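You operate a simulated robot arm through the tools that you are given. There is no shell and no other tool. Be economical: measure what you need, move in short steps, check, and stop when the job is done.

The job below is to be done with a simulated two-armed robot. You get a single attempt, and the scene is never put back.

JOB
Take the cap from the brown-topped red bench and leave it on top of the yellow tin. Then take the tall carton on the grey bench and put it away on the top of the dark bench. Then stack the filter labelled "59" from the white bench on top of the filter that says "95". Keep to this order. Set down upright: tall carton.

The check looks at the end state, three seconds after you hand in, the way a careful person would. Anything else that was tipped, shoved, dropped, spilled or broken makes it a failure. A push-on lid holds only when it is set on centred and level and pressed home; a screw cap is set on level and turned clockwise until tight.

ROBOT AND FRAMES
Two 7-joint arms with two-finger grippers on one trunk, on a base that drives. Base frame: it is fixed to the floor where the robot stands at the start and does not move with it; the origin is under the middle of the robot, x ahead of it, y to its left, z up. Units: m, rad, N and s.
The left shoulder is at the start at [0.132, 0.216, 1.038], the right one opposite. With the tool pointing down near the work surface each hand reaches from about 0.38 to 0.88 m from the robot's upright axis, wherever it stands, measured 20 degrees to its own side. Places, roughly: filter [0.75, -1.25, 0.75]; tall carton [1.25, -2.25, 0.75]; top of the dark bench [-2.8, 6.2, 0.8]. Payload 3.18 kg a hand.
The TCP of each hand is the grasp point between the finger pads, 0.03 m short of the fingertips. In the tool frame z runs along the fingers and y along their closing line. The gripper opens to 0.144 m. The gripper's body begins 0.103 m behind the TCP.
Orientation is told as [roll, pitch, yaw] about the base's x, y, z axes, in that order, counted from this pose: with the fingers straight down and closing along the base's y, the tool's x points along the base's -x, its y along +y and its z along -z.

CONTROLS
- The arms move only by the tool jog_arm. It takes "left_plan", "right_plan" or both (then of equal length, played together; a hand with none holds still); each is a list that holds one entry, the list of rows, each a list of 7 numbers: the turn, a rotation vector about the tool's x, y, z in rad, then the shift along the tool's x, y, z in m, then the opening, from 0 (shut) to 1 (fully open). In form: [[[ax, ay, az, x, y, z, gripper], ...]]. A call has 1 to 12 rows; each row shifts and turns the commanded pose from where the row before left it, along the tool's axes as they then stand. A row lasts 0.2 s, in which the tool goes at most 0.05 m and 0.15 rad; a call with a longer step from one row to the next is refused whole, and so is a gripper value outside its range. Where a pose cannot be reached the arm comes as near as it can. A force on the tool above 40 N (or 10 N above the force at the start of the call, whichever is more), or a blocked arm, ends the call early, and 0.2 s more pass. Each finger halts on what it meets, pressing with about 25 N; the grip force reading is that of the motor and also rises with nothing between the fingers. The clock runs only during rows and for 0.2 s after the last one: add rows that do not move to give the fingers time. The reply holds the time, the measured pose of the TCP, the force on the tool along the base axes, the opening and the grip force, in the units named above and with some noise, with the torque about the TCP (base axes, N m) and any sound that the robot's microphone picked up.
- Cameras (640 x 400 px; columns grow to the right, rows downward): "scene" is now at [0.2517, -0.0467, 1.2437]; the picture's right is [-0.49, -0.87, 0.00], its down [-0.29, 0.17, -0.94] and it looks along [0.82, -0.46, -0.34] (base axes); focal length 214 px, centre (320, 200). "left" rides on the left gripper at [0.076, -0.016, -0.143] in its tool frame; the picture's right is [0.21, 0.98, 0.00], its down [-0.84, 0.18, -0.51] and it looks along [-0.50, 0.11, 0.86] (tool axes); focal length 218 px, centre (320, 200). "right" rides on the right gripper at [0.076, 0.016, -0.143] in its tool frame; the picture's right is [-0.21, 0.98, 0.00], its down [-0.84, -0.18, -0.51] and it looks along [-0.50, -0.11, 0.86] (tool axes); focal length 218 px, centre (320, 200).
- grab_frame(camera): a new picture of that camera. It takes no simulated time.
- lift_body(by): slides the trunk up (or, below 0, down) by that many m; the arms and the scene camera ride with it, the base frame stays. It gives what a move gives, with no picture.
- drive_base(legs): drives the robot by 1 to 6 legs, each [ahead, left, turn to the left] in m, m and rad, along the robot's own axes; the way and the turn of a leg run together, so that a leg with both is an arc; at most 1.5 m and 3.142 rad a leg. The arms and the cameras ride along, it lands a little off, and it stops where it bumps. It gives what a move gives.
- pan_tilt(pan, tilt): turns the head with the scene camera to pan (to the left, within 1.396 rad either way) and tilt (down, from -0.506 to 1.204), counted from straight ahead of the robot. It gives what a move gives.
- point_at(camera, pixels): there is no depth. For up to 12 entries [column, row, z] of the newest picture of that camera ("zoom" is the newest enlarged one), the place [x, y] in the base frame at which the ray of that pixel passes the height z, good to about 0.002 m. It takes no simulated time.
- enlarge(camera, box): a new picture of the part [left, top, right, bottom] of that camera's present view, enlarged. It takes no simulated time.
- sign_off(): hands the job in; it is judged then, once.

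Go step by step. Measure first, check grasps and placings, and put right what went wrong. The budget is 110 turns and 108 pictures, counting those below and the enlarged ones. Unless the task says otherwise, let go and move clear before handing in, and close with one line.

The tools are called after ">>>" as a command line: name --argument value ..., lists and objects as JSON in quotes. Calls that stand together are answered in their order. jog_arm: Moves the arms, as the interface text tells. Its arguments: {"type":"object","properties":{"left_plan":{"type":"array"},"right_plan":{"type":"array"}},"required":[]} The other tools are called the same way: lift_body (by) slides the trunk up or down; drive_base (legs) drives the base; pan_tilt (pan, tilt) turns the head that bears the scene camera; grab_frame (camera) takes a picture; point_at (camera, pixels) gives the place at which the rays of pixels pass given heights; enlarge (camera, box) takes an enlarged picture of a part of a camera's view; sign_off () hands the job in.

At the start:

```text
time_s: 0.0
left_eef_pos: [0.4967, -0.0184, 1.1792]
left_tool_rot: [0.0, 0.0, 0.001]
left_force: [0.0, -0.1, 0.1]
left_moment: [-0.03, -0.01, -0.03]
left_gripper_width: 0.1441
left_grip_force: 0.1
right_eef_pos: [0.3232, -0.49, 1.1831]
right_tool_rot: [0.002, 0.0, 0.0]
right_force: [0.1, -0.8, 0.8]
right_moment: [0.0, -0.02, 0.02]
right_gripper_width: 0.1441
right_grip_force: 0.1
trunk travel left (down, up): [-0.125, 0.244]
robot x, y, heading: [0.002, 0.0022, -0.004]
head pan, tilt: [-0.515, 0.342]
```

scene: 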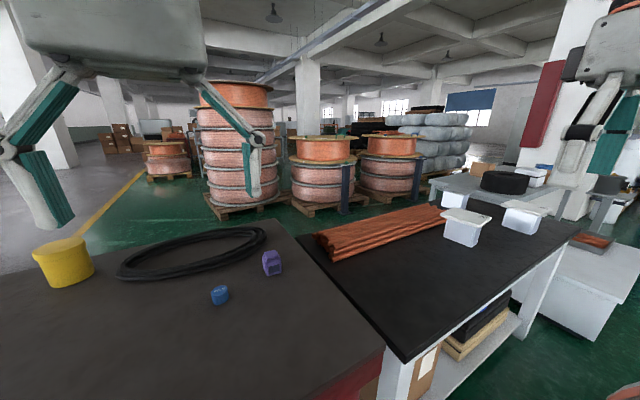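
right: 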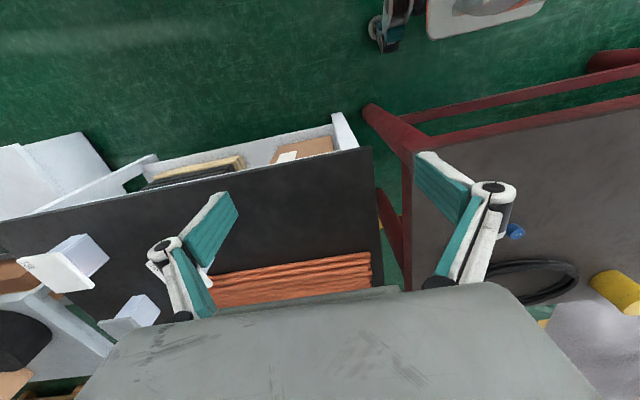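
left: 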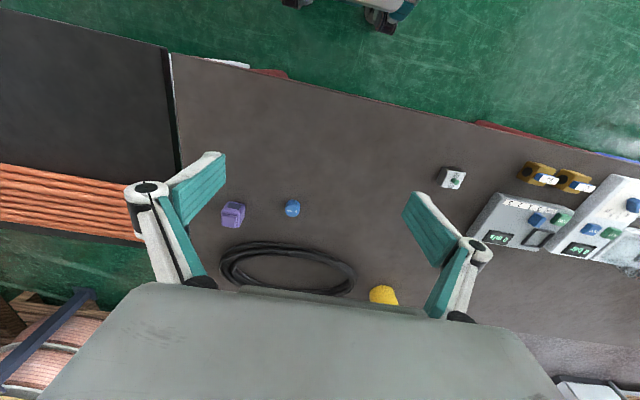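

The scene picture shows a brown-topped red bench with a yellow tin (62,262), a blue cap (220,294) and a purple item (271,262). I will enlarge these and look around.

>>> enlarge --camera "scene" --box '[20, 210, 300, 330]'

>>> enlarge --camera "scene" --box '[400, 140, 640, 300]'

>>> enlarge --camera "left" --box '[200, 140, 640, 320]'

>>> point_at --camera "scene" --pixels '[[220, 294, 0.75], [62, 262, 0.8], [271, 262, 0.77], [463, 240, 0.75], [520, 230, 0.75], [385, 345, 0.75]]'

>>> point_at --camera "left" --pixels '[[292, 208, 0.75], [383, 295, 0.8], [233, 214, 0.75]]'

```text
2.29 times, centred on (160, 270) of scene
```

zoom: 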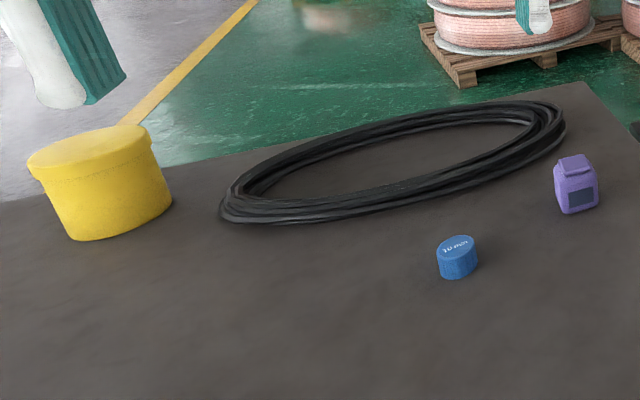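

```text
2.50 times, centred on (520, 220) of scene
```

zoom: 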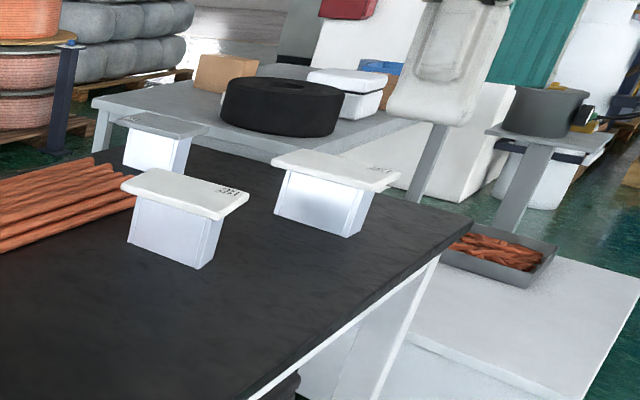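

```text
1.45 times, centred on (420, 230) of left
```

zoom: 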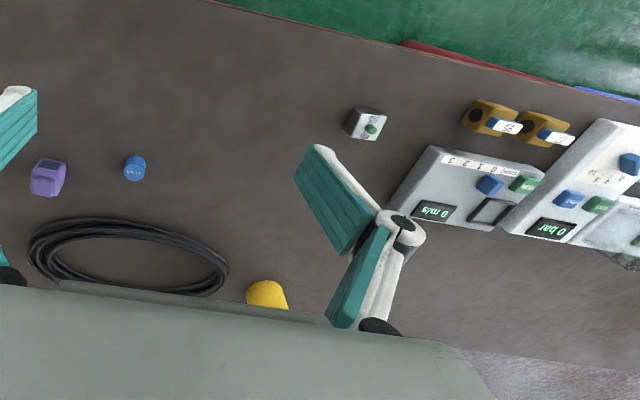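

```text
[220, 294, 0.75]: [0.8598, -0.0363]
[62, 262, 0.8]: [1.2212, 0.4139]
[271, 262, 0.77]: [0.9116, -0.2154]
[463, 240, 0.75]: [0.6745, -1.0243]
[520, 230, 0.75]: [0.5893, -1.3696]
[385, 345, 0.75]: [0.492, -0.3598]
```

```text
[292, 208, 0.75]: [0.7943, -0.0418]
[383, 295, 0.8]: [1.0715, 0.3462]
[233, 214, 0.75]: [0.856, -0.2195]
```

The cap triangulates to about z 0.86, so the bench top is near 0.85. I will look straight at the bench and then around it.

>>> pan_tilt --pan 0.1 --tilt 0.6

>>> grab_frame --camera "scene"

>>> pan_tilt --pan 0.7 --tilt 0.6

>>> grab_frame --camera "scene"

>>> pan_tilt --pan -1.1 --tilt 0.35

>>> grab_frame --camera "scene"

>>> enlarge --camera "left" --box '[480, 140, 620, 220]'

```text
time_s: 1.0
left_eef_pos: [0.4954, -0.0174, 1.1786]
left_tool_rot: [0.0, -0.001, 0.002]
left_force: [-0.2, -1.2, 0.5]
left_moment: [-0.02, 0.04, -0.01]
left_gripper_width: 0.144
left_grip_force: 0.0
right_eef_pos: [0.3221, -0.4891, 1.1851]
right_tool_rot: [0.003, 0.0, -0.001]
right_force: [0.1, 0.6, -0.6]
right_moment: [0.02, -0.02, -0.02]
right_gripper_width: 0.1438
right_grip_force: 0.1
trunk travel left (down, up): [-0.125, 0.244]
robot x, y, heading: [0.0013, 0.0007, -0.0]
head pan, tilt: [0.099, 0.6]
```

```text
101 pictures are left
```

scene: 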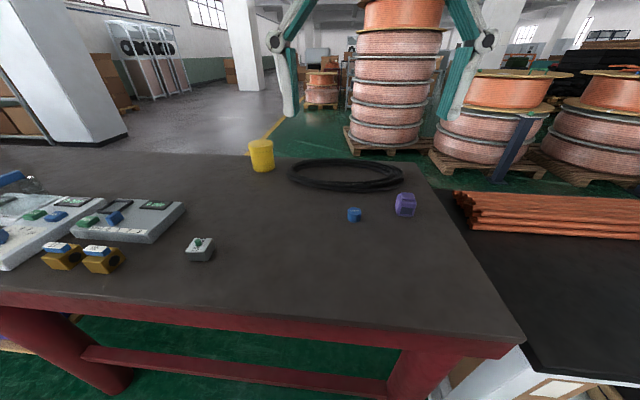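

```text
time_s: 2.0
left_eef_pos: [0.4952, -0.0166, 1.1784]
left_tool_rot: [0.001, -0.001, 0.002]
left_force: [0.4, -0.5, 0.3]
left_moment: [0.02, 0.0, 0.0]
left_gripper_width: 0.1441
left_grip_force: 0.1
right_eef_pos: [0.323, -0.4898, 1.184]
right_tool_rot: [0.001, 0.001, -0.001]
right_force: [0.4, 0.5, -0.4]
right_moment: [-0.01, -0.01, -0.02]
right_gripper_width: 0.1439
right_grip_force: 0.0
trunk travel left (down, up): [-0.125, 0.244]
robot x, y, heading: [0.0, 0.0032, 0.005]
head pan, tilt: [0.7, 0.6]
```

```text
100 pictures are left
```

scene: 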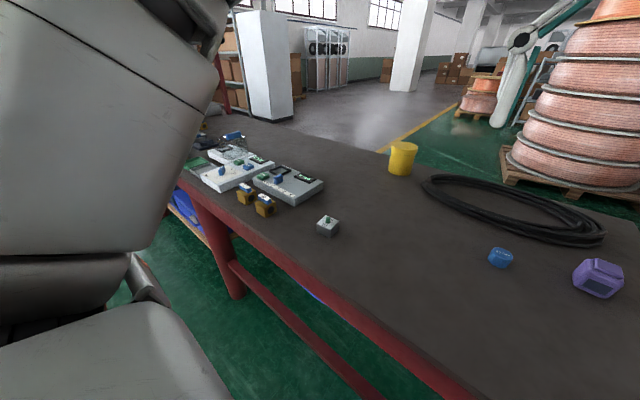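

```text
time_s: 3.8
left_eef_pos: [0.4946, -0.0157, 1.1787]
left_tool_rot: [-0.002, 0.0, 0.001]
left_force: [0.3, 0.4, -0.4]
left_moment: [-0.01, 0.0, 0.01]
left_gripper_width: 0.1438
left_grip_force: 0.0
right_eef_pos: [0.3232, -0.4901, 1.1845]
right_tool_rot: [0.0, 0.001, 0.0]
right_force: [0.0, -0.1, 0.0]
right_moment: [-0.02, -0.01, 0.0]
right_gripper_width: 0.1439
right_grip_force: 0.1
trunk travel left (down, up): [-0.125, 0.244]
robot x, y, heading: [-0.0011, 0.0007, 0.0]
head pan, tilt: [-1.1, 0.351]
```

```text
99 pictures are left
```

scene: 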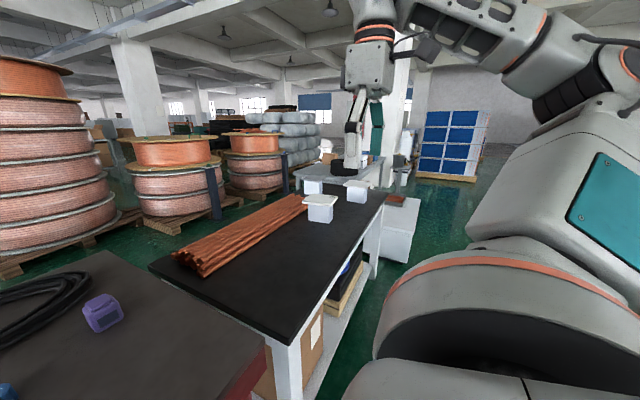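

```text
4.57 times, centred on (550, 180) of left
```

zoom: 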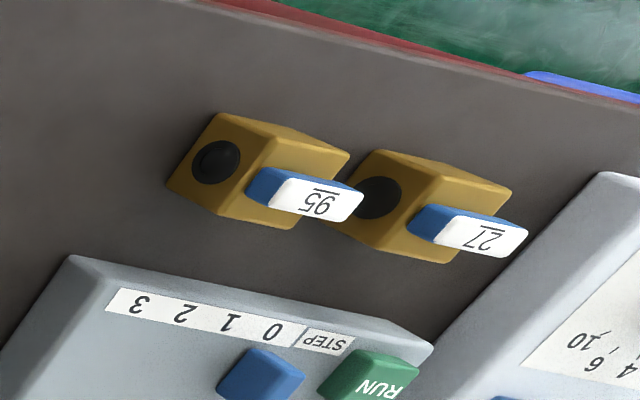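

The gold blocks carry tags 95 and 27, but they are valves, not filters. I will look at the tin and cap again and fix their places.

>>> pan_tilt --pan 0.1 --tilt 0.7

>>> grab_frame --camera "scene"

>>> enlarge --camera "scene" --box '[220, 100, 440, 240]'

>>> grab_frame --camera "left"

>>> enlarge --camera "left" --box '[200, 180, 420, 320]'

```text
time_s: 5.2
left_eef_pos: [0.496, -0.0165, 1.1779]
left_tool_rot: [0.0, -0.001, 0.001]
left_force: [-0.7, 0.4, -0.6]
left_moment: [0.02, 0.02, -0.01]
left_gripper_width: 0.1439
left_grip_force: 0.1
right_eef_pos: [0.3218, -0.4888, 1.1835]
right_tool_rot: [0.001, 0.0, 0.0]
right_force: [-0.3, 0.1, 0.6]
right_moment: [-0.01, -0.01, 0.0]
right_gripper_width: 0.1439
right_grip_force: 0.0
trunk travel left (down, up): [-0.125, 0.244]
robot x, y, heading: [0.0011, -0.0026, -0.002]
head pan, tilt: [0.099, 0.7]
```

```text
97 pictures are left
```

scene: 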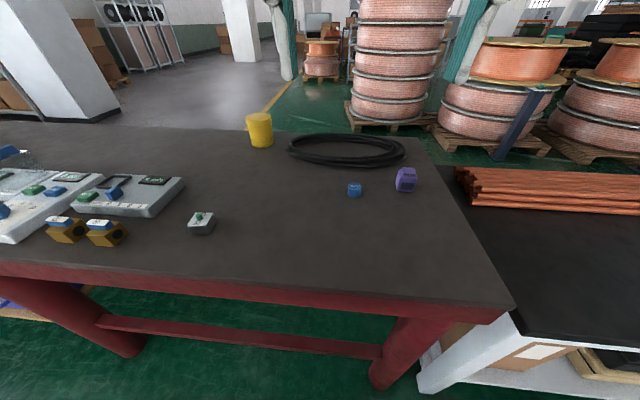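

```text
2.86 times, centred on (330, 170) of scene
```

zoom: 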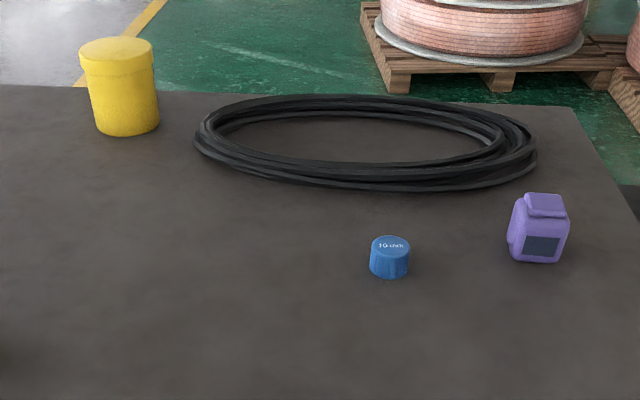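

```text
95 pictures are left
```

left: 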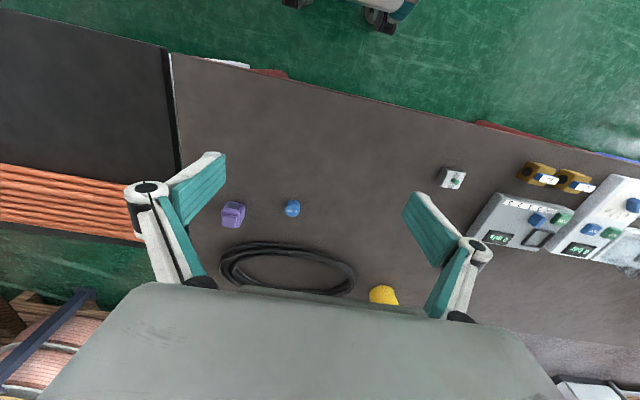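

```text
2.86 times, centred on (310, 250) of left
```

zoom: 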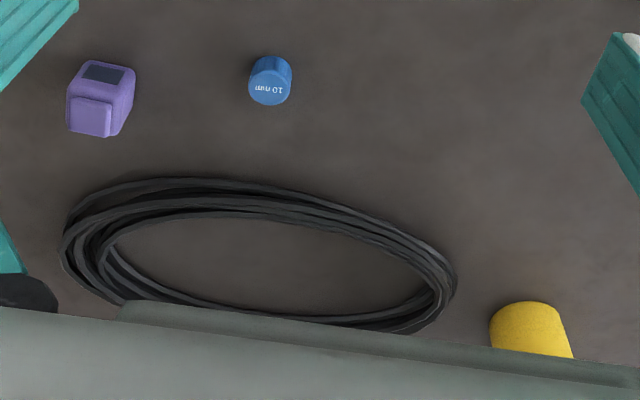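

Using the cap's top centre (scene 354.5,185.4; left 292.1,211.8) and the tin points, I will triangulate.

>>> point_at --camera "scene" --pixels '[[354.5, 185.4, 0.85], [354.5, 185.4, 0.88], [258.6, 117.5, 0.95], [258.6, 117.5, 0.9], [262, 142, 0.85], [262.5, 147.2, 0.85], [407, 190, 0.85], [300, 280, 0.85], [250, 112, 0.95], [349, 188, 0.87], [360, 188, 0.87], [510, 305, 0.85]]'

>>> point_at --camera "left" --pixels '[[292.1, 211.8, 0.85], [292.1, 211.8, 0.88], [370, 110, 0.85]]'

```text
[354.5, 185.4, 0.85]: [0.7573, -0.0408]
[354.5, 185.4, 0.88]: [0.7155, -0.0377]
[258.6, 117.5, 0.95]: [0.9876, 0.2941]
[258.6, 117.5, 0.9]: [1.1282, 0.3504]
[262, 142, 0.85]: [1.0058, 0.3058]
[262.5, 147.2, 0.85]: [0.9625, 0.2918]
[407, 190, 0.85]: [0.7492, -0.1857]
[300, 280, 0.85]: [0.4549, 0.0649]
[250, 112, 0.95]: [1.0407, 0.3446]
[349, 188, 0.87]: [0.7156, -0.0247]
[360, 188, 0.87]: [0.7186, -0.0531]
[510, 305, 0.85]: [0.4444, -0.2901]
```

```text
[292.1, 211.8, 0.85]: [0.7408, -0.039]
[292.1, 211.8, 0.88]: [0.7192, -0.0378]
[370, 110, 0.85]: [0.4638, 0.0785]
```

The cap is at about (0.723,-0.038) with its top at z 0.875. The tin is near (1.0,0.30) with its top about 0.945, which is out of reach from here, so I will check how close the base can get to the bench.

>>> pan_tilt --pan 0.0 --tilt 1.204

>>> grab_frame --camera "scene"

```text
time_s: 6.1
left_eef_pos: [0.4948, -0.0161, 1.1786]
left_tool_rot: [0.0, 0.0, 0.001]
left_force: [-0.1, -0.1, 0.7]
left_moment: [-0.01, -0.02, 0.0]
left_gripper_width: 0.144
left_grip_force: 0.1
right_eef_pos: [0.3227, -0.4901, 1.1836]
right_tool_rot: [0.001, -0.001, -0.001]
right_force: [-0.5, 0.2, 0.2]
right_moment: [-0.01, -0.01, -0.02]
right_gripper_width: 0.144
right_grip_force: 0.1
trunk travel left (down, up): [-0.125, 0.244]
robot x, y, heading: [0.0014, -0.0006, 0.001]
head pan, tilt: [0.0, 1.201]
```

```text
93 pictures are left
```

scene: 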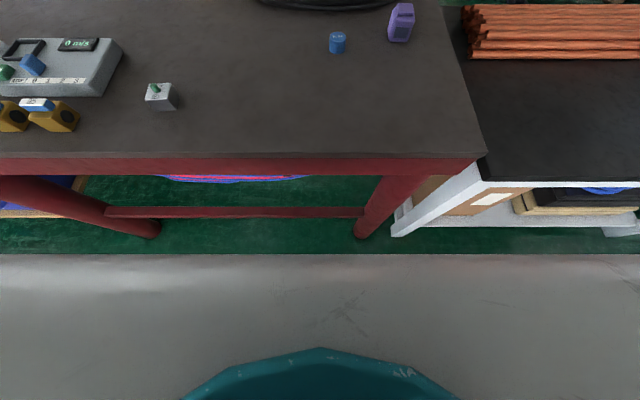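

The base's front edge is at row 254; I will measure the gap to the bench.

>>> point_at --camera "scene" --pixels '[[320, 254, 0.3], [320, 254, 0.6], [320, 254, 0.1], [320, 157, 0.85], [365, 235, 0.0], [395, 236, 0.0], [320, 218, 0.1], [160, 235, 0.0]]'

```text
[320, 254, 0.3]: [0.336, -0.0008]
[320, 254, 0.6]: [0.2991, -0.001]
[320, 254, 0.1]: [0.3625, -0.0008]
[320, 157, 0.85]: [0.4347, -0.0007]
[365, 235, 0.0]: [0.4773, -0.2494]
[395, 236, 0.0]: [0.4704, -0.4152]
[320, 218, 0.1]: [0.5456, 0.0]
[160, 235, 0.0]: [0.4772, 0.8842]
```

The base front is at about x 0.34–0.36 and the bench legs begin near 0.46. I will slide left 0.15 and ahead 0.09 to bring the tin nearer.

>>> drive_base --legs '[[0, 0.16, 0], [0.09, 0, 0]]'

>>> grab_frame --camera "scene"

```text
time_s: 8.9
left_eef_pos: [0.5838, 0.1439, 1.179]
left_tool_rot: [0.001, 0.001, 0.004]
left_force: [0.9, 0.3, 0.1]
left_moment: [-0.02, 0.04, 0.02]
left_gripper_width: 0.1439
left_grip_force: 0.1
right_eef_pos: [0.4119, -0.3298, 1.1858]
right_tool_rot: [0.001, -0.003, 0.003]
right_force: [-0.9, 0.1, -0.8]
right_moment: [0.01, -0.01, 0.02]
right_gripper_width: 0.1439
right_grip_force: 0.1
trunk travel left (down, up): [-0.125, 0.244]
robot x, y, heading: [0.0878, 0.158, 0.002]
head pan, tilt: [0.0, 1.201]
```

```text
92 pictures are left
```

scene: 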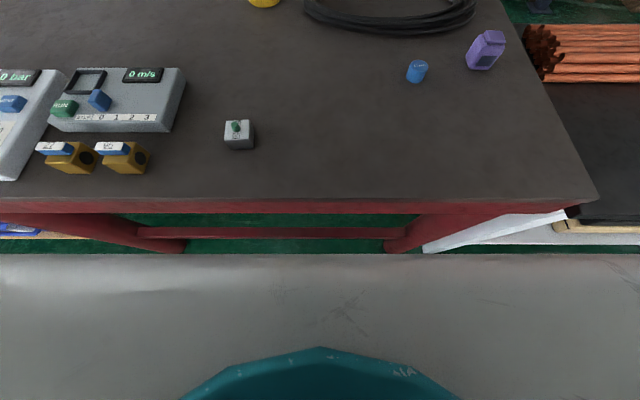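

The base stands clear of the bench. I will bring the left hand above the cap, tilting the fingers 0.4 rad forward to gain reach for the tin later.

>>> jog_arm --left_plan '[[[0, 0, 0, -0.0193, -0.0303, 0.0317, 0.5], [0, 0, 0, -0.0193, -0.0303, 0.0317, 0.5], [0, 0, 0, -0.0193, -0.0303, 0.0317, 0.5], [0, 0, 0, -0.0193, -0.0303, 0.0317, 0.5], [0, 0, 0, -0.0193, -0.0303, 0.0317, 0.5], [0, 0, 0, -0.0193, -0.0303, 0.0317, 0.5], [0, -0.1333, 0, 0, 0, 0, 0.5], [0, -0.1333, 0, 0, 0, 0, 0.5], [0, -0.1334, 0, 0, 0, 0, 0.5], [0, 0, 0, 0, 0, 0, 0.5]]]'

>>> grab_frame --camera "left"

>>> pan_tilt --pan 0.0 --tilt 0.7

>>> grab_frame --camera "scene"

```text
time_s: 10.1
left_eef_pos: [0.7267, 0.0619, 1.0978]
left_tool_rot: [-0.168, 0.009, 0.125]
left_force: [0.1, -0.5, 0.4]
left_moment: [0.04, -0.01, -0.02]
left_gripper_width: 0.0718
left_grip_force: 0.0
left hand out of reach, approached as far as the arm can: row 5, 6
right_eef_pos: [0.4126, -0.3291, 1.1836]
right_tool_rot: [0.0, 0.0, 0.003]
right_force: [0.0, -0.1, -0.7]
right_moment: [0.03, 0.01, 0.03]
right_gripper_width: 0.144
right_grip_force: 0.0
trunk travel left (down, up): [-0.125, 0.244]
robot x, y, heading: [0.0904, 0.1615, -0.003]
head pan, tilt: [0.0, 1.201]
stopped in row 6 (left hand): the arm was blocked; the commanded pose is now the measured one
```

```text
91 pictures are left
```

left: 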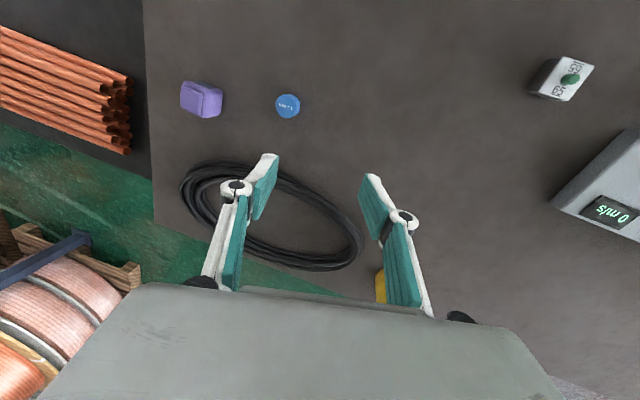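

```text
time_s: 11.1
left_eef_pos: [0.724, 0.0628, 1.1002]
left_tool_rot: [-0.166, 0.006, 0.127]
left_force: [0.2, -0.2, -0.7]
left_moment: [0.05, -0.05, 0.01]
left_gripper_width: 0.0721
left_grip_force: 0.2
right_eef_pos: [0.4118, -0.328, 1.1844]
right_tool_rot: [-0.001, -0.003, 0.003]
right_force: [0.5, 0.1, -0.9]
right_moment: [-0.01, -0.01, -0.01]
right_gripper_width: 0.1441
right_grip_force: 0.2
trunk travel left (down, up): [-0.125, 0.244]
robot x, y, heading: [0.088, 0.1592, -0.002]
head pan, tilt: [0.0, 0.7]
```

```text
90 pictures are left
```

scene: 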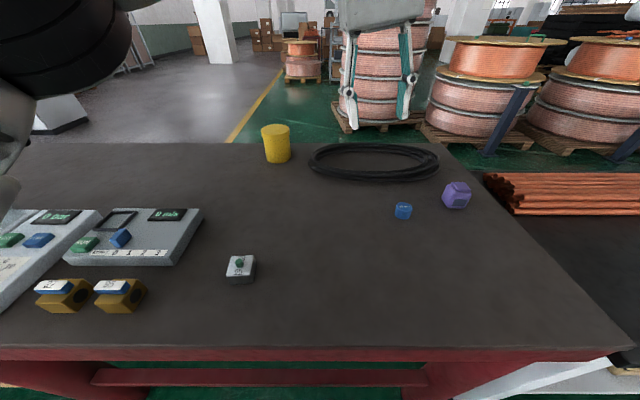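

The left arm cannot cross over that far to the right. I will back off and shift right so that the cap lies ahead-left of the robot.

>>> drive_base --legs '[[-0.07, 0, 0], [0, -0.36, 0]]'

```text
time_s: 15.4
left_eef_pos: [0.6565, -0.2987, 1.1004]
left_tool_rot: [-0.168, 0.005, 0.127]
left_force: [0.6, 0.7, 0.3]
left_moment: [0.01, -0.01, -0.02]
left_gripper_width: 0.0719
left_grip_force: 0.0
right_eef_pos: [0.3441, -0.6916, 1.1846]
right_tool_rot: [0.0, -0.003, 0.001]
right_force: [0.9, 0.3, -0.7]
right_moment: [0.02, 0.01, -0.01]
right_gripper_width: 0.1439
right_grip_force: 0.0
trunk travel left (down, up): [-0.125, 0.244]
robot x, y, heading: [0.0177, -0.207, -0.003]
head pan, tilt: [0.0, 0.7]
```

The cap now lies ahead-left, so I will level the hand, move it over the cap and tilt.

>>> jog_arm --left_plan '[[[-0.084, 0, 0.0635, 0, 0, 0, 0.5], [-0.084, 0, 0.0635, 0, 0, 0, 0.5], [0, 0, 0, -0.0073, 0.0435, 0.0167, 0.5], [0, 0, 0, -0.0073, 0.0435, 0.0167, 0.5], [0, 0, 0, -0.0073, 0.0435, 0.0167, 0.5], [0, 0, 0, -0.0073, 0.0435, 0.0167, 0.5], [0, 0, 0, -0.0073, 0.0435, 0.0167, 0.5], [0, 0, 0, -0.0073, 0.0435, 0.0167, 0.5], [0, -0.1333, 0, 0, 0, 0, 0.5], [0, -0.1333, 0, 0, 0, 0, 0.5], [0, -0.1334, 0, 0, 0, 0, 0.5], [0, 0, 0, 0, 0, 0, 0.5]]]'

>>> grab_frame --camera "left"

>>> grab_frame --camera "scene"

```text
time_s: 18.0
left_eef_pos: [0.6799, -0.0295, 0.985]
left_tool_rot: [0.0, -0.406, 0.003]
left_force: [-0.2, -0.3, 0.8]
left_moment: [0.01, 0.02, -0.06]
left_gripper_width: 0.0719
left_grip_force: 0.1
left hand out of reach, approached as far as the arm can: row 1, 2
right_eef_pos: [0.3444, -0.6917, 1.1841]
right_tool_rot: [0.002, -0.002, 0.004]
right_force: [-0.3, -0.3, 0.6]
right_moment: [0.0, -0.01, -0.01]
right_gripper_width: 0.1441
right_grip_force: 0.1
trunk travel left (down, up): [-0.125, 0.244]
robot x, y, heading: [0.0182, -0.2043, 0.006]
head pan, tilt: [0.0, 0.7]
```

```text
89 pictures are left
```

left: 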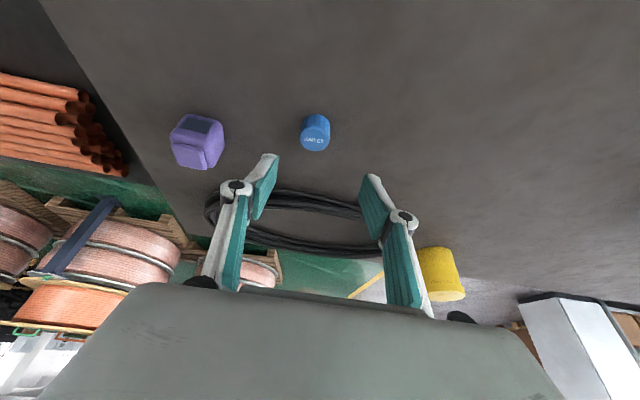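

```text
88 pictures are left
```

scene: 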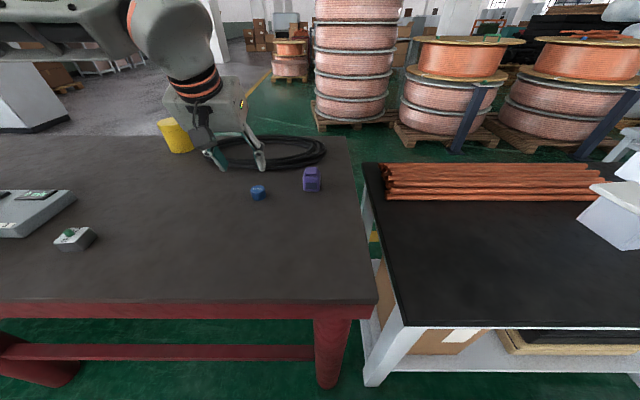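

The hand is above and behind the cap, with the cap at left px (316,133). I will refine the cap and tin positions.

>>> point_at --camera "left" --pixels '[[313.5, 139, 0.8745], [316, 118, 0.85], [302, 133, 0.8745], [330, 134, 0.8745], [437, 295, 0.945], [462, 290, 0.945], [417, 252, 0.85]]'

>>> enlarge --camera "scene" --box '[140, 100, 300, 220]'

```text
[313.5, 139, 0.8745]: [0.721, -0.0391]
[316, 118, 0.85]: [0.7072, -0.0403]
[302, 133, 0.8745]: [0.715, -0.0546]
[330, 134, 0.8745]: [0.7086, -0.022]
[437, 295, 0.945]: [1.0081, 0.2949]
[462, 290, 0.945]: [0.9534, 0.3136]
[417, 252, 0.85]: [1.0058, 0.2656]
```

```text
3.33 times, centred on (220, 160) of scene
```

zoom: 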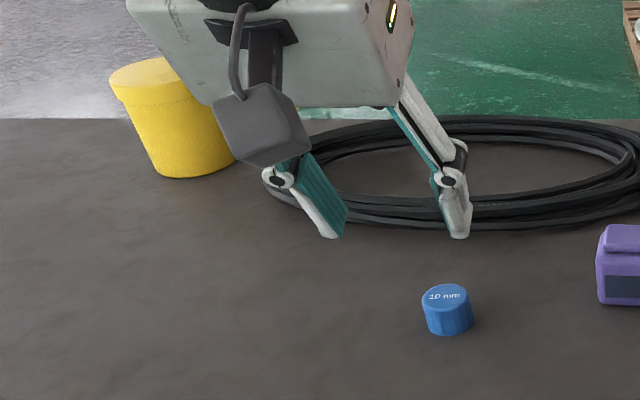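

The cap is at (0.722,-0.039), 0.033 wide, and the bench is at 0.85. I will descend so that the tips are about 5 mm above the bench.

>>> jog_arm --left_plan '[[[0, 0, 0, 0.0016, -0.0024, 0.03, 0.5], [0, 0, 0, 0.0016, -0.0024, 0.03, 0.5], [0, 0, 0, 0.0016, -0.0024, 0.025, 0.5], [0, 0, 0, 0.0015, -0.0023, 0.017, 0.5], [0, 0, 0, 0, 0, 0, 0.5]]]'

>>> enlarge --camera "scene" --box '[180, 120, 320, 220]'

>>> enlarge --camera "left" --box '[220, 80, 420, 220]'

```text
time_s: 19.2
left_eef_pos: [0.7145, -0.04, 0.8897]
left_tool_rot: [-0.001, -0.404, 0.0]
left_force: [0.4, -0.4, -0.3]
left_moment: [0.01, -0.02, -0.01]
left_gripper_width: 0.0721
left_grip_force: 0.0
right_eef_pos: [0.3446, -0.6919, 1.185]
right_tool_rot: [0.0, -0.005, 0.002]
right_force: [-0.6, -0.3, -0.1]
right_moment: [-0.02, 0.02, -0.03]
right_gripper_width: 0.1439
right_grip_force: 0.0
trunk travel left (down, up): [-0.125, 0.244]
robot x, y, heading: [0.0166, -0.2079, 0.001]
head pan, tilt: [0.0, 0.7]
```

```text
4.00 times, centred on (250, 170) of scene
```

zoom: 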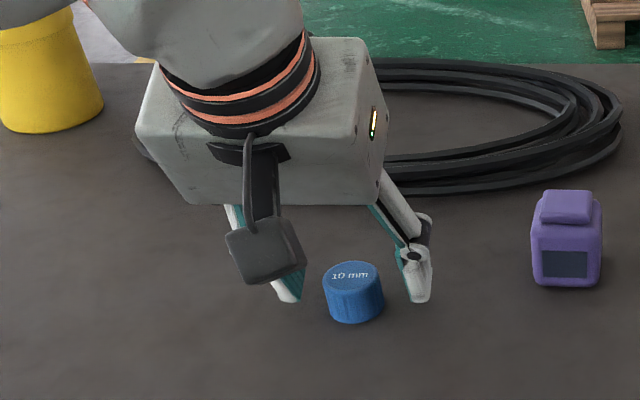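

```text
2.86 times, centred on (320, 150) of left
```

zoom: 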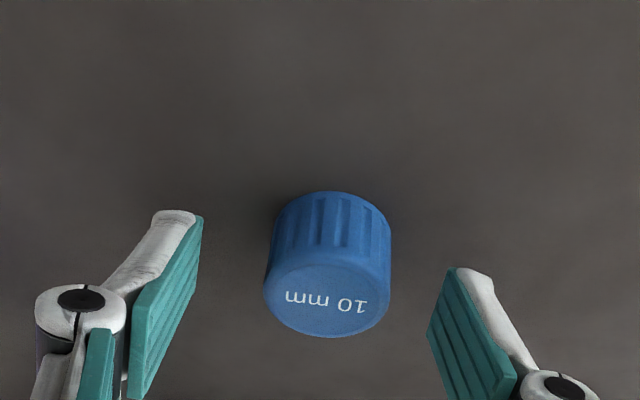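

The pads straddle the cap with the tips about 7 mm above the bench, so I will close.

>>> jog_arm --left_plan '[[[0, 0, 0, 0, 0, 0, 0.3], [0, 0, 0, 0, 0, 0, 0.15], [0, 0, 0, 0, 0, 0, 0.0], [0, 0, 0, 0, 0, 0, 0.0], [0, 0, 0, 0, 0, 0, 0.0]]]'

>>> enlarge --camera "scene" --box '[180, 120, 320, 220]'

```text
time_s: 20.4
left_eef_pos: [0.7141, -0.0412, 0.8884]
left_tool_rot: [0.0, -0.405, 0.001]
left_force: [1.0, 0.4, 0.0]
left_moment: [-0.01, 0.01, 0.0]
left_gripper_width: 0.0347
left_grip_force: 24.8
right_eef_pos: [0.3441, -0.6909, 1.1854]
right_tool_rot: [0.0, -0.001, 0.005]
right_force: [0.3, -0.3, -0.3]
right_moment: [0.02, -0.01, 0.01]
right_gripper_width: 0.1441
right_grip_force: 0.0
trunk travel left (down, up): [-0.125, 0.244]
robot x, y, heading: [0.0217, -0.2003, -0.001]
head pan, tilt: [0.0, 0.7]
```

```text
4.00 times, centred on (250, 170) of scene
```

zoom: 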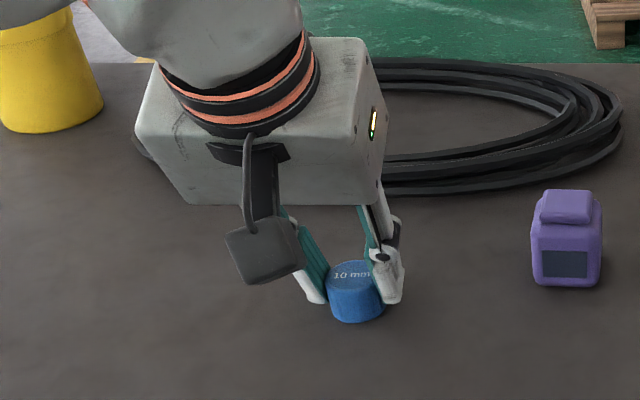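

The grip holds at 0.0347 m and 25 N, so I will lift 0.16 m.

>>> jog_arm --left_plan '[[[0, 0, 0, -0.0156, 0, -0.0368, 0], [0, 0, 0, -0.0156, 0, -0.0368, 0], [0, 0, 0, -0.0156, 0, -0.0368, 0], [0, 0, 0, -0.0156, 0, -0.0368, 0]]]'

>>> drive_base --legs '[[0, 0.29, 0], [0.08, 0, 0]]'

>>> grab_frame --camera "scene"

>>> grab_frame --camera "left"

```text
time_s: 21.4
left_eef_pos: [0.7153, -0.0382, 1.0504]
left_tool_rot: [0.001, -0.404, 0.001]
left_force: [-0.9, 0.0, -0.6]
left_moment: [0.01, 0.0, 0.02]
left_gripper_width: 0.0343
left_grip_force: 25.3
right_eef_pos: [0.343, -0.6922, 1.1863]
right_tool_rot: [0.001, -0.004, 0.003]
right_force: [0.2, 0.5, 0.0]
right_moment: [0.05, -0.06, 0.01]
right_gripper_width: 0.1439
right_grip_force: 0.0
trunk travel left (down, up): [-0.125, 0.244]
robot x, y, heading: [0.0224, -0.2048, 0.004]
head pan, tilt: [0.0, 0.7]
```

```text
time_s: 25.1
left_eef_pos: [0.797, 0.242, 1.049]
left_tool_rot: [0.0, -0.403, -0.002]
left_force: [0.9, -0.2, 0.2]
left_moment: [0.0, 0.03, 0.02]
left_gripper_width: 0.0347
left_grip_force: 24.8
right_eef_pos: [0.4215, -0.4089, 1.1849]
right_tool_rot: [0.0, -0.002, 0.001]
right_force: [0.2, 0.0, -0.3]
right_moment: [0.01, 0.01, -0.03]
right_gripper_width: 0.1442
right_grip_force: 0.0
trunk travel left (down, up): [-0.125, 0.244]
robot x, y, heading: [0.098, 0.0802, 0.002]
head pan, tilt: [0.0, 0.7]
```

```text
83 pictures are left
```

scene: 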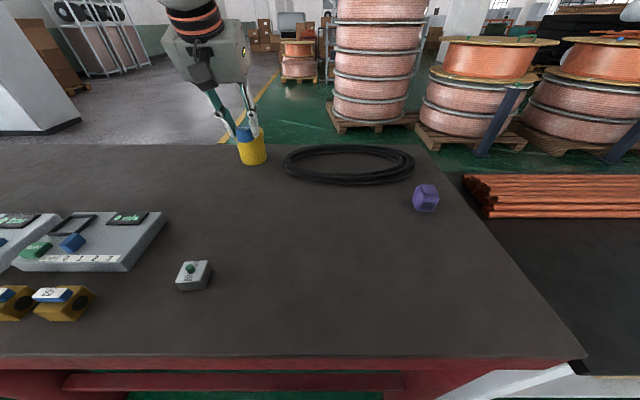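

```text
82 pictures are left
```

left: 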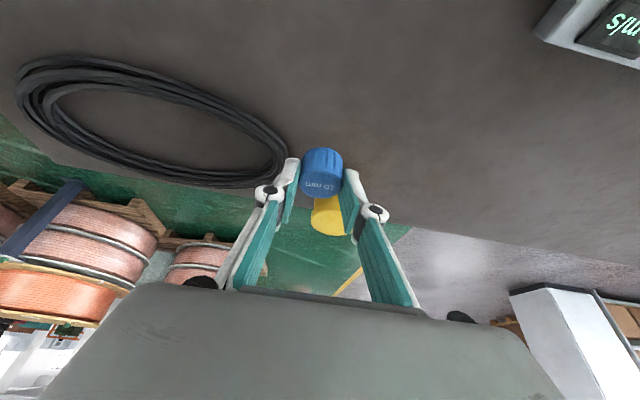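

The hand with the cap is now short of the tin. I will enlarge to refine the tin's top.

>>> enlarge --camera "scene" --box '[210, 105, 290, 180]'

>>> point_at --camera "zoom" --pixels '[[215, 270, 0.945], [215, 270, 0.85], [370, 311, 0.85], [470, 250, 0.9], [245, 320, 0.85]]'

>>> enlarge --camera "left" --box '[260, 130, 400, 250]'

```text
5.33 times, centred on (250, 142) of scene
```

zoom: 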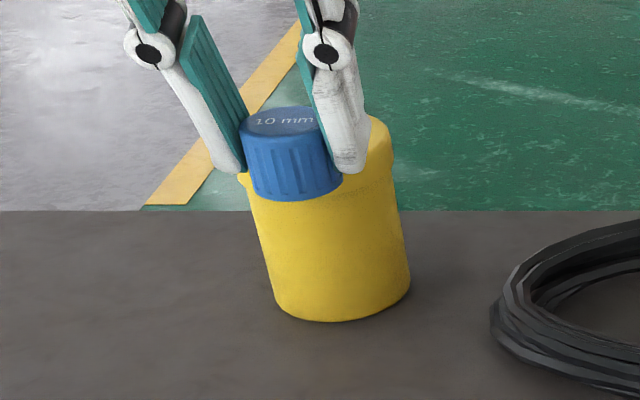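

```text
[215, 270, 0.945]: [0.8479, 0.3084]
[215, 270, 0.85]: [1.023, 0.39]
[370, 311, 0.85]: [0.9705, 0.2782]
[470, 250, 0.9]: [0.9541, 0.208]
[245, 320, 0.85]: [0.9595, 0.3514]
```

```text
3.33 times, centred on (330, 190) of left
```

zoom: 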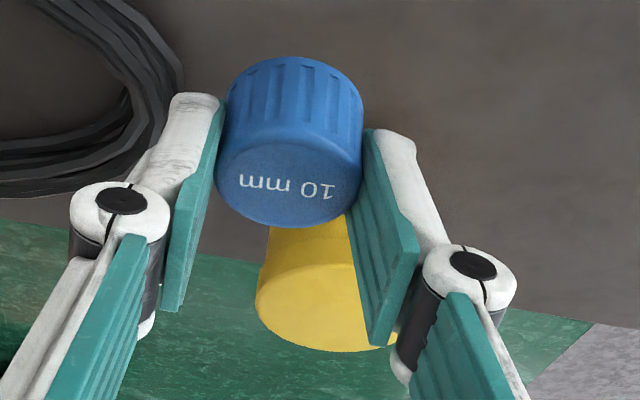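

Checking the tin's front foot at zoom (345,320) and the far rim of its top at (330,351).

>>> point_at --camera "zoom" --pixels '[[325, 351, 0.945], [325, 351, 0.955], [256, 303, 0.945], [290, 120, 1.03], [350, 230, 0.85]]'

>>> point_at --camera "scene" --pixels '[[252.8, 164.5, 0.85], [255.6, 164.3, 0.85], [249, 164.2, 0.85], [241.5, 157, 0.85], [266.7, 154, 0.85], [263.5, 133, 0.945]]'

```text
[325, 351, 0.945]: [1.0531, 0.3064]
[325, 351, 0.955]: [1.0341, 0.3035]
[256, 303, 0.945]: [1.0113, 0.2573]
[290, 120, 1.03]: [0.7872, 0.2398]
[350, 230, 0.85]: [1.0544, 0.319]
```

```text
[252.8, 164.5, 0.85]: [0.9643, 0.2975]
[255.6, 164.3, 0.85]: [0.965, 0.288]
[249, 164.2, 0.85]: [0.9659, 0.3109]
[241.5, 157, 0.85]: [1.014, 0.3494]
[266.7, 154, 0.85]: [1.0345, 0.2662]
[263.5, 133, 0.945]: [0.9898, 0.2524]
```

The tin centre comes out at (1.005,0.304) with its top at 0.945. I will move the cap to hover above it.

>>> jog_arm --left_plan '[[[0, 0, 0, -0.0356, 0.0122, 0.0183, 0], [0, 0, 0, -0.0356, 0.0122, 0.0183, 0], [0, 0, 0, -0.0356, 0.0122, 0.0183, 0], [0, 0, 0, -0.0356, 0.0122, 0.0183, 0], [0, 0, 0, -0.0356, 0.0122, 0.0183, 0], [0, 0, 0, 0, 0, 0, 0]]]'

>>> enlarge --camera "scene" --box '[190, 80, 310, 180]'

>>> enlarge --camera "left" --box '[260, 130, 400, 250]'

```text
time_s: 26.6
left_eef_pos: [0.9245, 0.2833, 1.0379]
left_tool_rot: [0.0, -0.405, -0.001]
left_force: [0.6, -0.3, 0.1]
left_moment: [0.06, -0.03, -0.01]
left_gripper_width: 0.0346
left_grip_force: 25.5
left hand out of reach, approached as far as the arm can: row 4, 5
right_eef_pos: [0.422, -0.4097, 1.1865]
right_tool_rot: [0.0, -0.004, -0.001]
right_force: [-0.9, -0.2, 0.4]
right_moment: [0.0, -0.02, 0.01]
right_gripper_width: 0.144
right_grip_force: 0.1
trunk travel left (down, up): [-0.125, 0.244]
robot x, y, heading: [0.0978, 0.0784, 0.0]
head pan, tilt: [0.0, 0.7]
```

```text
4.00 times, centred on (250, 130) of scene
```

zoom: 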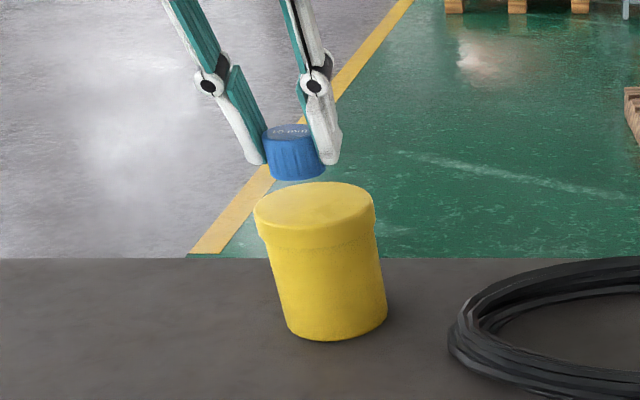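

```text
3.33 times, centred on (330, 190) of left
```

zoom: 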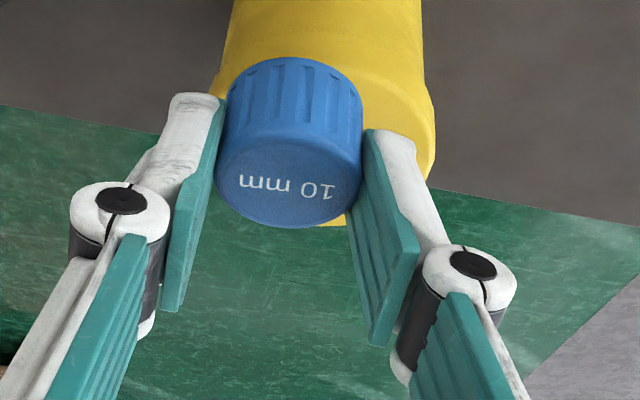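

The cap is level but 0.07 m short. Raising the trunk should straighten the arm at wrist height, and a further 3 cm ahead is safe.

>>> lift_body --by 0.2

>>> drive_base --legs '[[0.03, 0, 0]]'

>>> jog_arm --left_plan '[[[0, 0, 0, 0.0156, 0, 0.0368, 0], [0, 0, 0, 0.0156, 0, 0.0368, 0], [0, 0, 0, 0.0156, 0, 0.0368, 0], [0, 0, 0, 0.0156, 0, 0.0368, 0], [0, 0, 0, 0, 0, 0, 0]]]'

```text
time_s: 28.7
left_eef_pos: [0.7946, 0.2823, 1.513]
left_tool_rot: [0.003, -0.797, 0.0]
left_force: [0.5, 0.5, -0.2]
left_moment: [0.0, -0.02, 0.01]
left_gripper_width: 0.0348
left_grip_force: 24.7
right_eef_pos: [0.4218, -0.4099, 1.386]
right_tool_rot: [-0.001, -0.001, 0.001]
right_force: [-0.7, -0.6, 0.9]
right_moment: [0.01, 0.02, -0.01]
right_gripper_width: 0.1439
right_grip_force: 0.0
trunk travel left (down, up): [-0.325, 0.044]
robot x, y, heading: [0.0996, 0.0805, -0.004]
head pan, tilt: [0.0, 0.7]
```

```text
time_s: 29.6
left_eef_pos: [0.823, 0.2824, 1.5144]
left_tool_rot: [-0.002, -0.798, -0.002]
left_force: [0.0, 0.4, -0.2]
left_moment: [-0.01, 0.03, 0.01]
left_gripper_width: 0.0346
left_grip_force: 24.8
right_eef_pos: [0.4512, -0.4098, 1.3858]
right_tool_rot: [0.0, -0.004, -0.001]
right_force: [-0.2, 0.0, -0.6]
right_moment: [-0.02, 0.0, -0.02]
right_gripper_width: 0.1439
right_grip_force: 0.0
trunk travel left (down, up): [-0.325, 0.044]
robot x, y, heading: [0.129, 0.0781, 0.002]
head pan, tilt: [0.0, 0.7]
```

```text
time_s: 30.8
left_eef_pos: [0.8862, 0.2821, 1.3685]
left_tool_rot: [-0.001, -0.797, -0.002]
left_force: [-0.5, -0.1, 0.1]
left_moment: [0.0, 0.02, 0.0]
left_gripper_width: 0.0346
left_grip_force: 24.7
right_eef_pos: [0.4513, -0.4102, 1.3853]
right_tool_rot: [0.0, -0.004, 0.001]
right_force: [0.0, 0.3, 0.6]
right_moment: [0.01, -0.03, -0.02]
right_gripper_width: 0.144
right_grip_force: 0.0
trunk travel left (down, up): [-0.325, 0.044]
robot x, y, heading: [0.1318, 0.0829, 0.0]
head pan, tilt: [0.0, 0.7]
```

The lift swung the wrist to pitch -0.8. I will restore -0.4 and lower towards the hover point above the tin.

>>> jog_arm --left_plan '[[[0, 0.1323, 0, 0, 0, 0, 0], [0, 0.1323, 0, 0, 0, 0, 0], [0, 0.1323, 0, 0, 0, 0, 0], [0, 0, 0, 0.0037, 0.0026, 0.0444, 0], [0, 0, 0, 0.0037, 0.0026, 0.0444, 0], [0, 0, 0, 0.0037, 0.0026, 0.0444, 0], [0, 0, 0, 0.0037, 0.0026, 0.0444, 0], [0, 0, 0, 0.0037, 0.0026, 0.0444, 0], [0, 0, 0, 0.0037, 0.0026, 0.0444, 0], [0, 0, 0, 0.0037, 0.0026, 0.0444, 0], [0, 0, 0, 0, 0, 0, 0]]]'

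>>> enlarge --camera "scene" --box '[190, 80, 310, 180]'

>>> grab_frame --camera "left"

```text
time_s: 33.2
left_eef_pos: [1.0169, 0.3056, 1.1375]
left_tool_rot: [-0.001, -0.67, -0.001]
left_force: [0.5, -0.1, 0.4]
left_moment: [-0.01, -0.01, 0.01]
left_gripper_width: 0.0349
left_grip_force: 25.3
left hand out of reach, approached as far as the arm can: row 2, 3, 8, 9, 10
right_eef_pos: [0.4511, -0.4099, 1.3858]
right_tool_rot: [0.0, -0.003, -0.001]
right_force: [1.1, -0.1, -0.4]
right_moment: [-0.02, 0.02, 0.01]
right_gripper_width: 0.1439
right_grip_force: 0.1
trunk travel left (down, up): [-0.325, 0.044]
robot x, y, heading: [0.1262, 0.078, -0.0]
head pan, tilt: [0.0, 0.7]
```

```text
4.00 times, centred on (250, 130) of scene
```

zoom: 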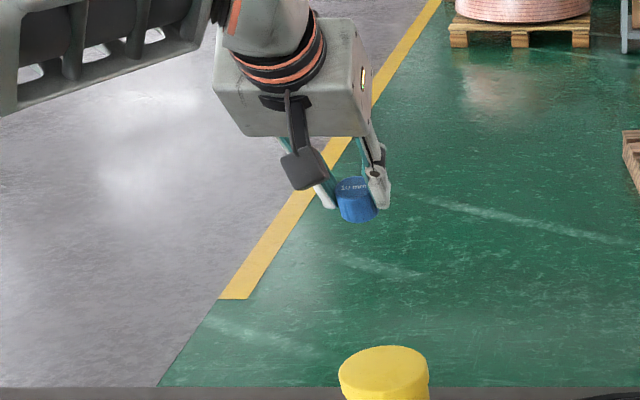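

```text
76 pictures are left
```

left: 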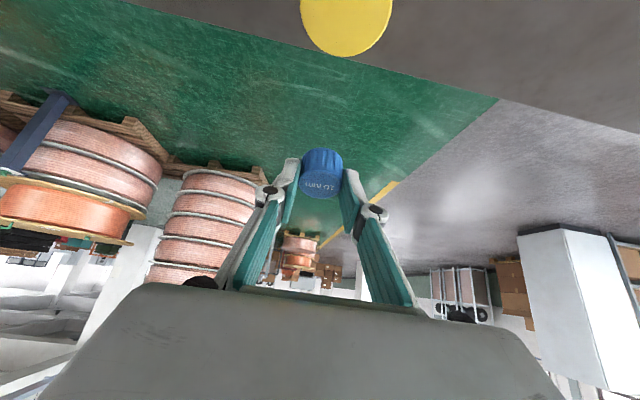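

The arm reached x 1.017 but with pitch -0.67. I will pull back and down a little, and then restore the tilt.

>>> jog_arm --left_plan '[[[0, 0, 0, 0.043, 0, -0.002, 0], [0, 0, 0, 0.043, 0, -0.002, 0], [0, 0.135, 0, 0, 0, 0, 0], [0, 0.135, 0, 0, 0, 0, 0], [0, 0, 0, 0, 0, 0, 0]]]'

```text
time_s: 34.4
left_eef_pos: [0.945, 0.3034, 1.0874]
left_tool_rot: [0.002, -0.46, -0.001]
left_force: [-0.2, -0.6, 0.1]
left_moment: [-0.02, 0.02, -0.02]
left_gripper_width: 0.0344
left_grip_force: 25.2
left hand out of reach, approached as far as the arm can: row 4
right_eef_pos: [0.4518, -0.4107, 1.3845]
right_tool_rot: [0.0, -0.004, 0.0]
right_force: [0.0, -0.2, 0.1]
right_moment: [0.01, -0.01, 0.01]
right_gripper_width: 0.1439
right_grip_force: 0.2
trunk travel left (down, up): [-0.325, 0.044]
robot x, y, heading: [0.1279, 0.0808, -0.0]
head pan, tilt: [0.0, 0.7]
```

The steep tilt cannot be held at that reach, while shallower fingers do reach. I will set the cap back on clear bench near (0.81,0.25) and re-grip it with the fingers tilted about 0.8.

>>> jog_arm --left_plan '[[[0, 0, 0, 0.0382, -0.0106, 0.0116, 0], [0, 0, 0, 0.0382, -0.0106, 0.0116, 0], [0, 0, 0, 0.0382, -0.0106, 0.0116, 0], [0, 0, 0, 0.0382, -0.0106, 0.0116, 0], [0, 0, 0, 0.0382, -0.0106, 0.0116, 0], [0, 0, 0, 0, 0, 0, 0]]]'

>>> grab_frame --camera "scene"

>>> grab_frame --camera "left"

```text
time_s: 35.8
left_eef_pos: [0.7989, 0.2503, 0.9483]
left_tool_rot: [0.001, -0.463, 0.001]
left_force: [0.1, -1.2, 0.6]
left_moment: [0.0, -0.04, -0.02]
left_gripper_width: 0.0349
left_grip_force: 25.0
right_eef_pos: [0.4524, -0.4099, 1.3863]
right_tool_rot: [-0.001, -0.002, 0.001]
right_force: [0.3, 0.0, 0.4]
right_moment: [0.01, -0.05, 0.0]
right_gripper_width: 0.144
right_grip_force: 0.0
trunk travel left (down, up): [-0.325, 0.044]
robot x, y, heading: [0.1317, 0.0771, 0.002]
head pan, tilt: [0.0, 0.7]
```

```text
75 pictures are left
```

scene: 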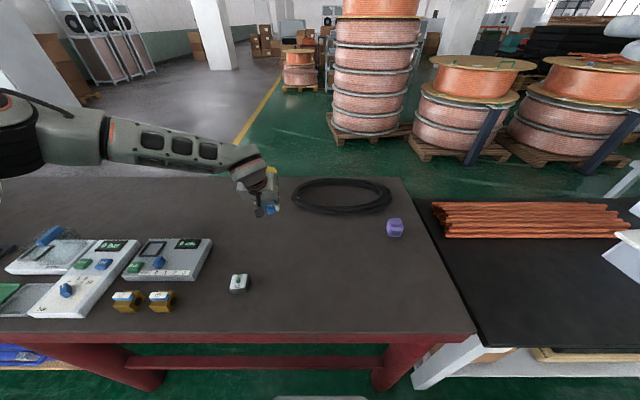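

```text
74 pictures are left
```

left: 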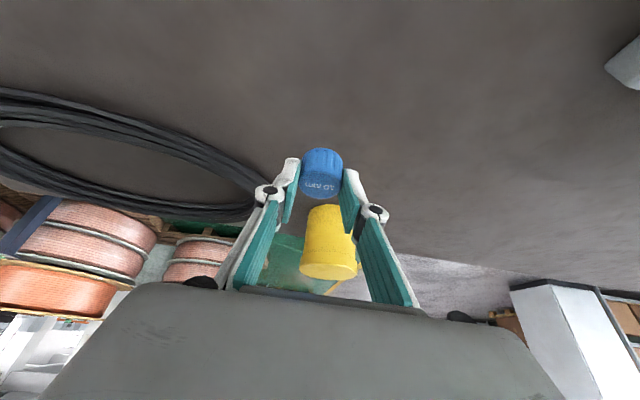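

The higher camera now shows the floor in front of the base (row 397 at the bottom); measuring the free gap.

>>> point_at --camera "scene" --pixels '[[320, 397, 0.3], [320, 397, 1.2], [320, 397, 0.0], [385, 390, 0.0], [145, 385, 0.0], [250, 365, 0.15], [250, 330, 0.85]]'

>>> pan_tilt --pan 0.0 --tilt 1.204

>>> grab_frame --camera "scene"

```text
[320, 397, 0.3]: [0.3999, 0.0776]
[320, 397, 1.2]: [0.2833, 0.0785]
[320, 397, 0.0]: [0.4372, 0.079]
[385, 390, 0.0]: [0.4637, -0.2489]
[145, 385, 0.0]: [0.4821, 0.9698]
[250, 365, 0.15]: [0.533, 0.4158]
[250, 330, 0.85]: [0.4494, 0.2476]
```

```text
time_s: 36.7
left_eef_pos: [0.7984, 0.2494, 0.9494]
left_tool_rot: [0.0, -0.462, -0.002]
left_force: [-0.6, -0.1, -0.2]
left_moment: [-0.01, -0.01, 0.0]
left_gripper_width: 0.0347
left_grip_force: 24.9
right_eef_pos: [0.4513, -0.4098, 1.3842]
right_tool_rot: [0.001, -0.004, 0.0]
right_force: [0.3, -0.3, -0.3]
right_moment: [0.02, -0.05, -0.03]
right_gripper_width: 0.1441
right_grip_force: 0.0
trunk travel left (down, up): [-0.325, 0.044]
robot x, y, heading: [0.1286, 0.0804, -0.003]
head pan, tilt: [0.0, 1.201]
```

```text
73 pictures are left
```

scene: 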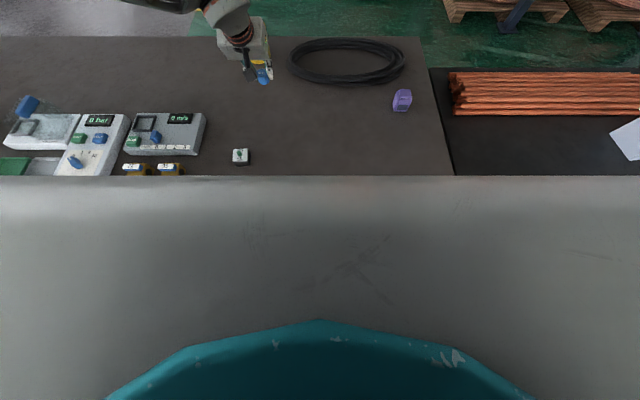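

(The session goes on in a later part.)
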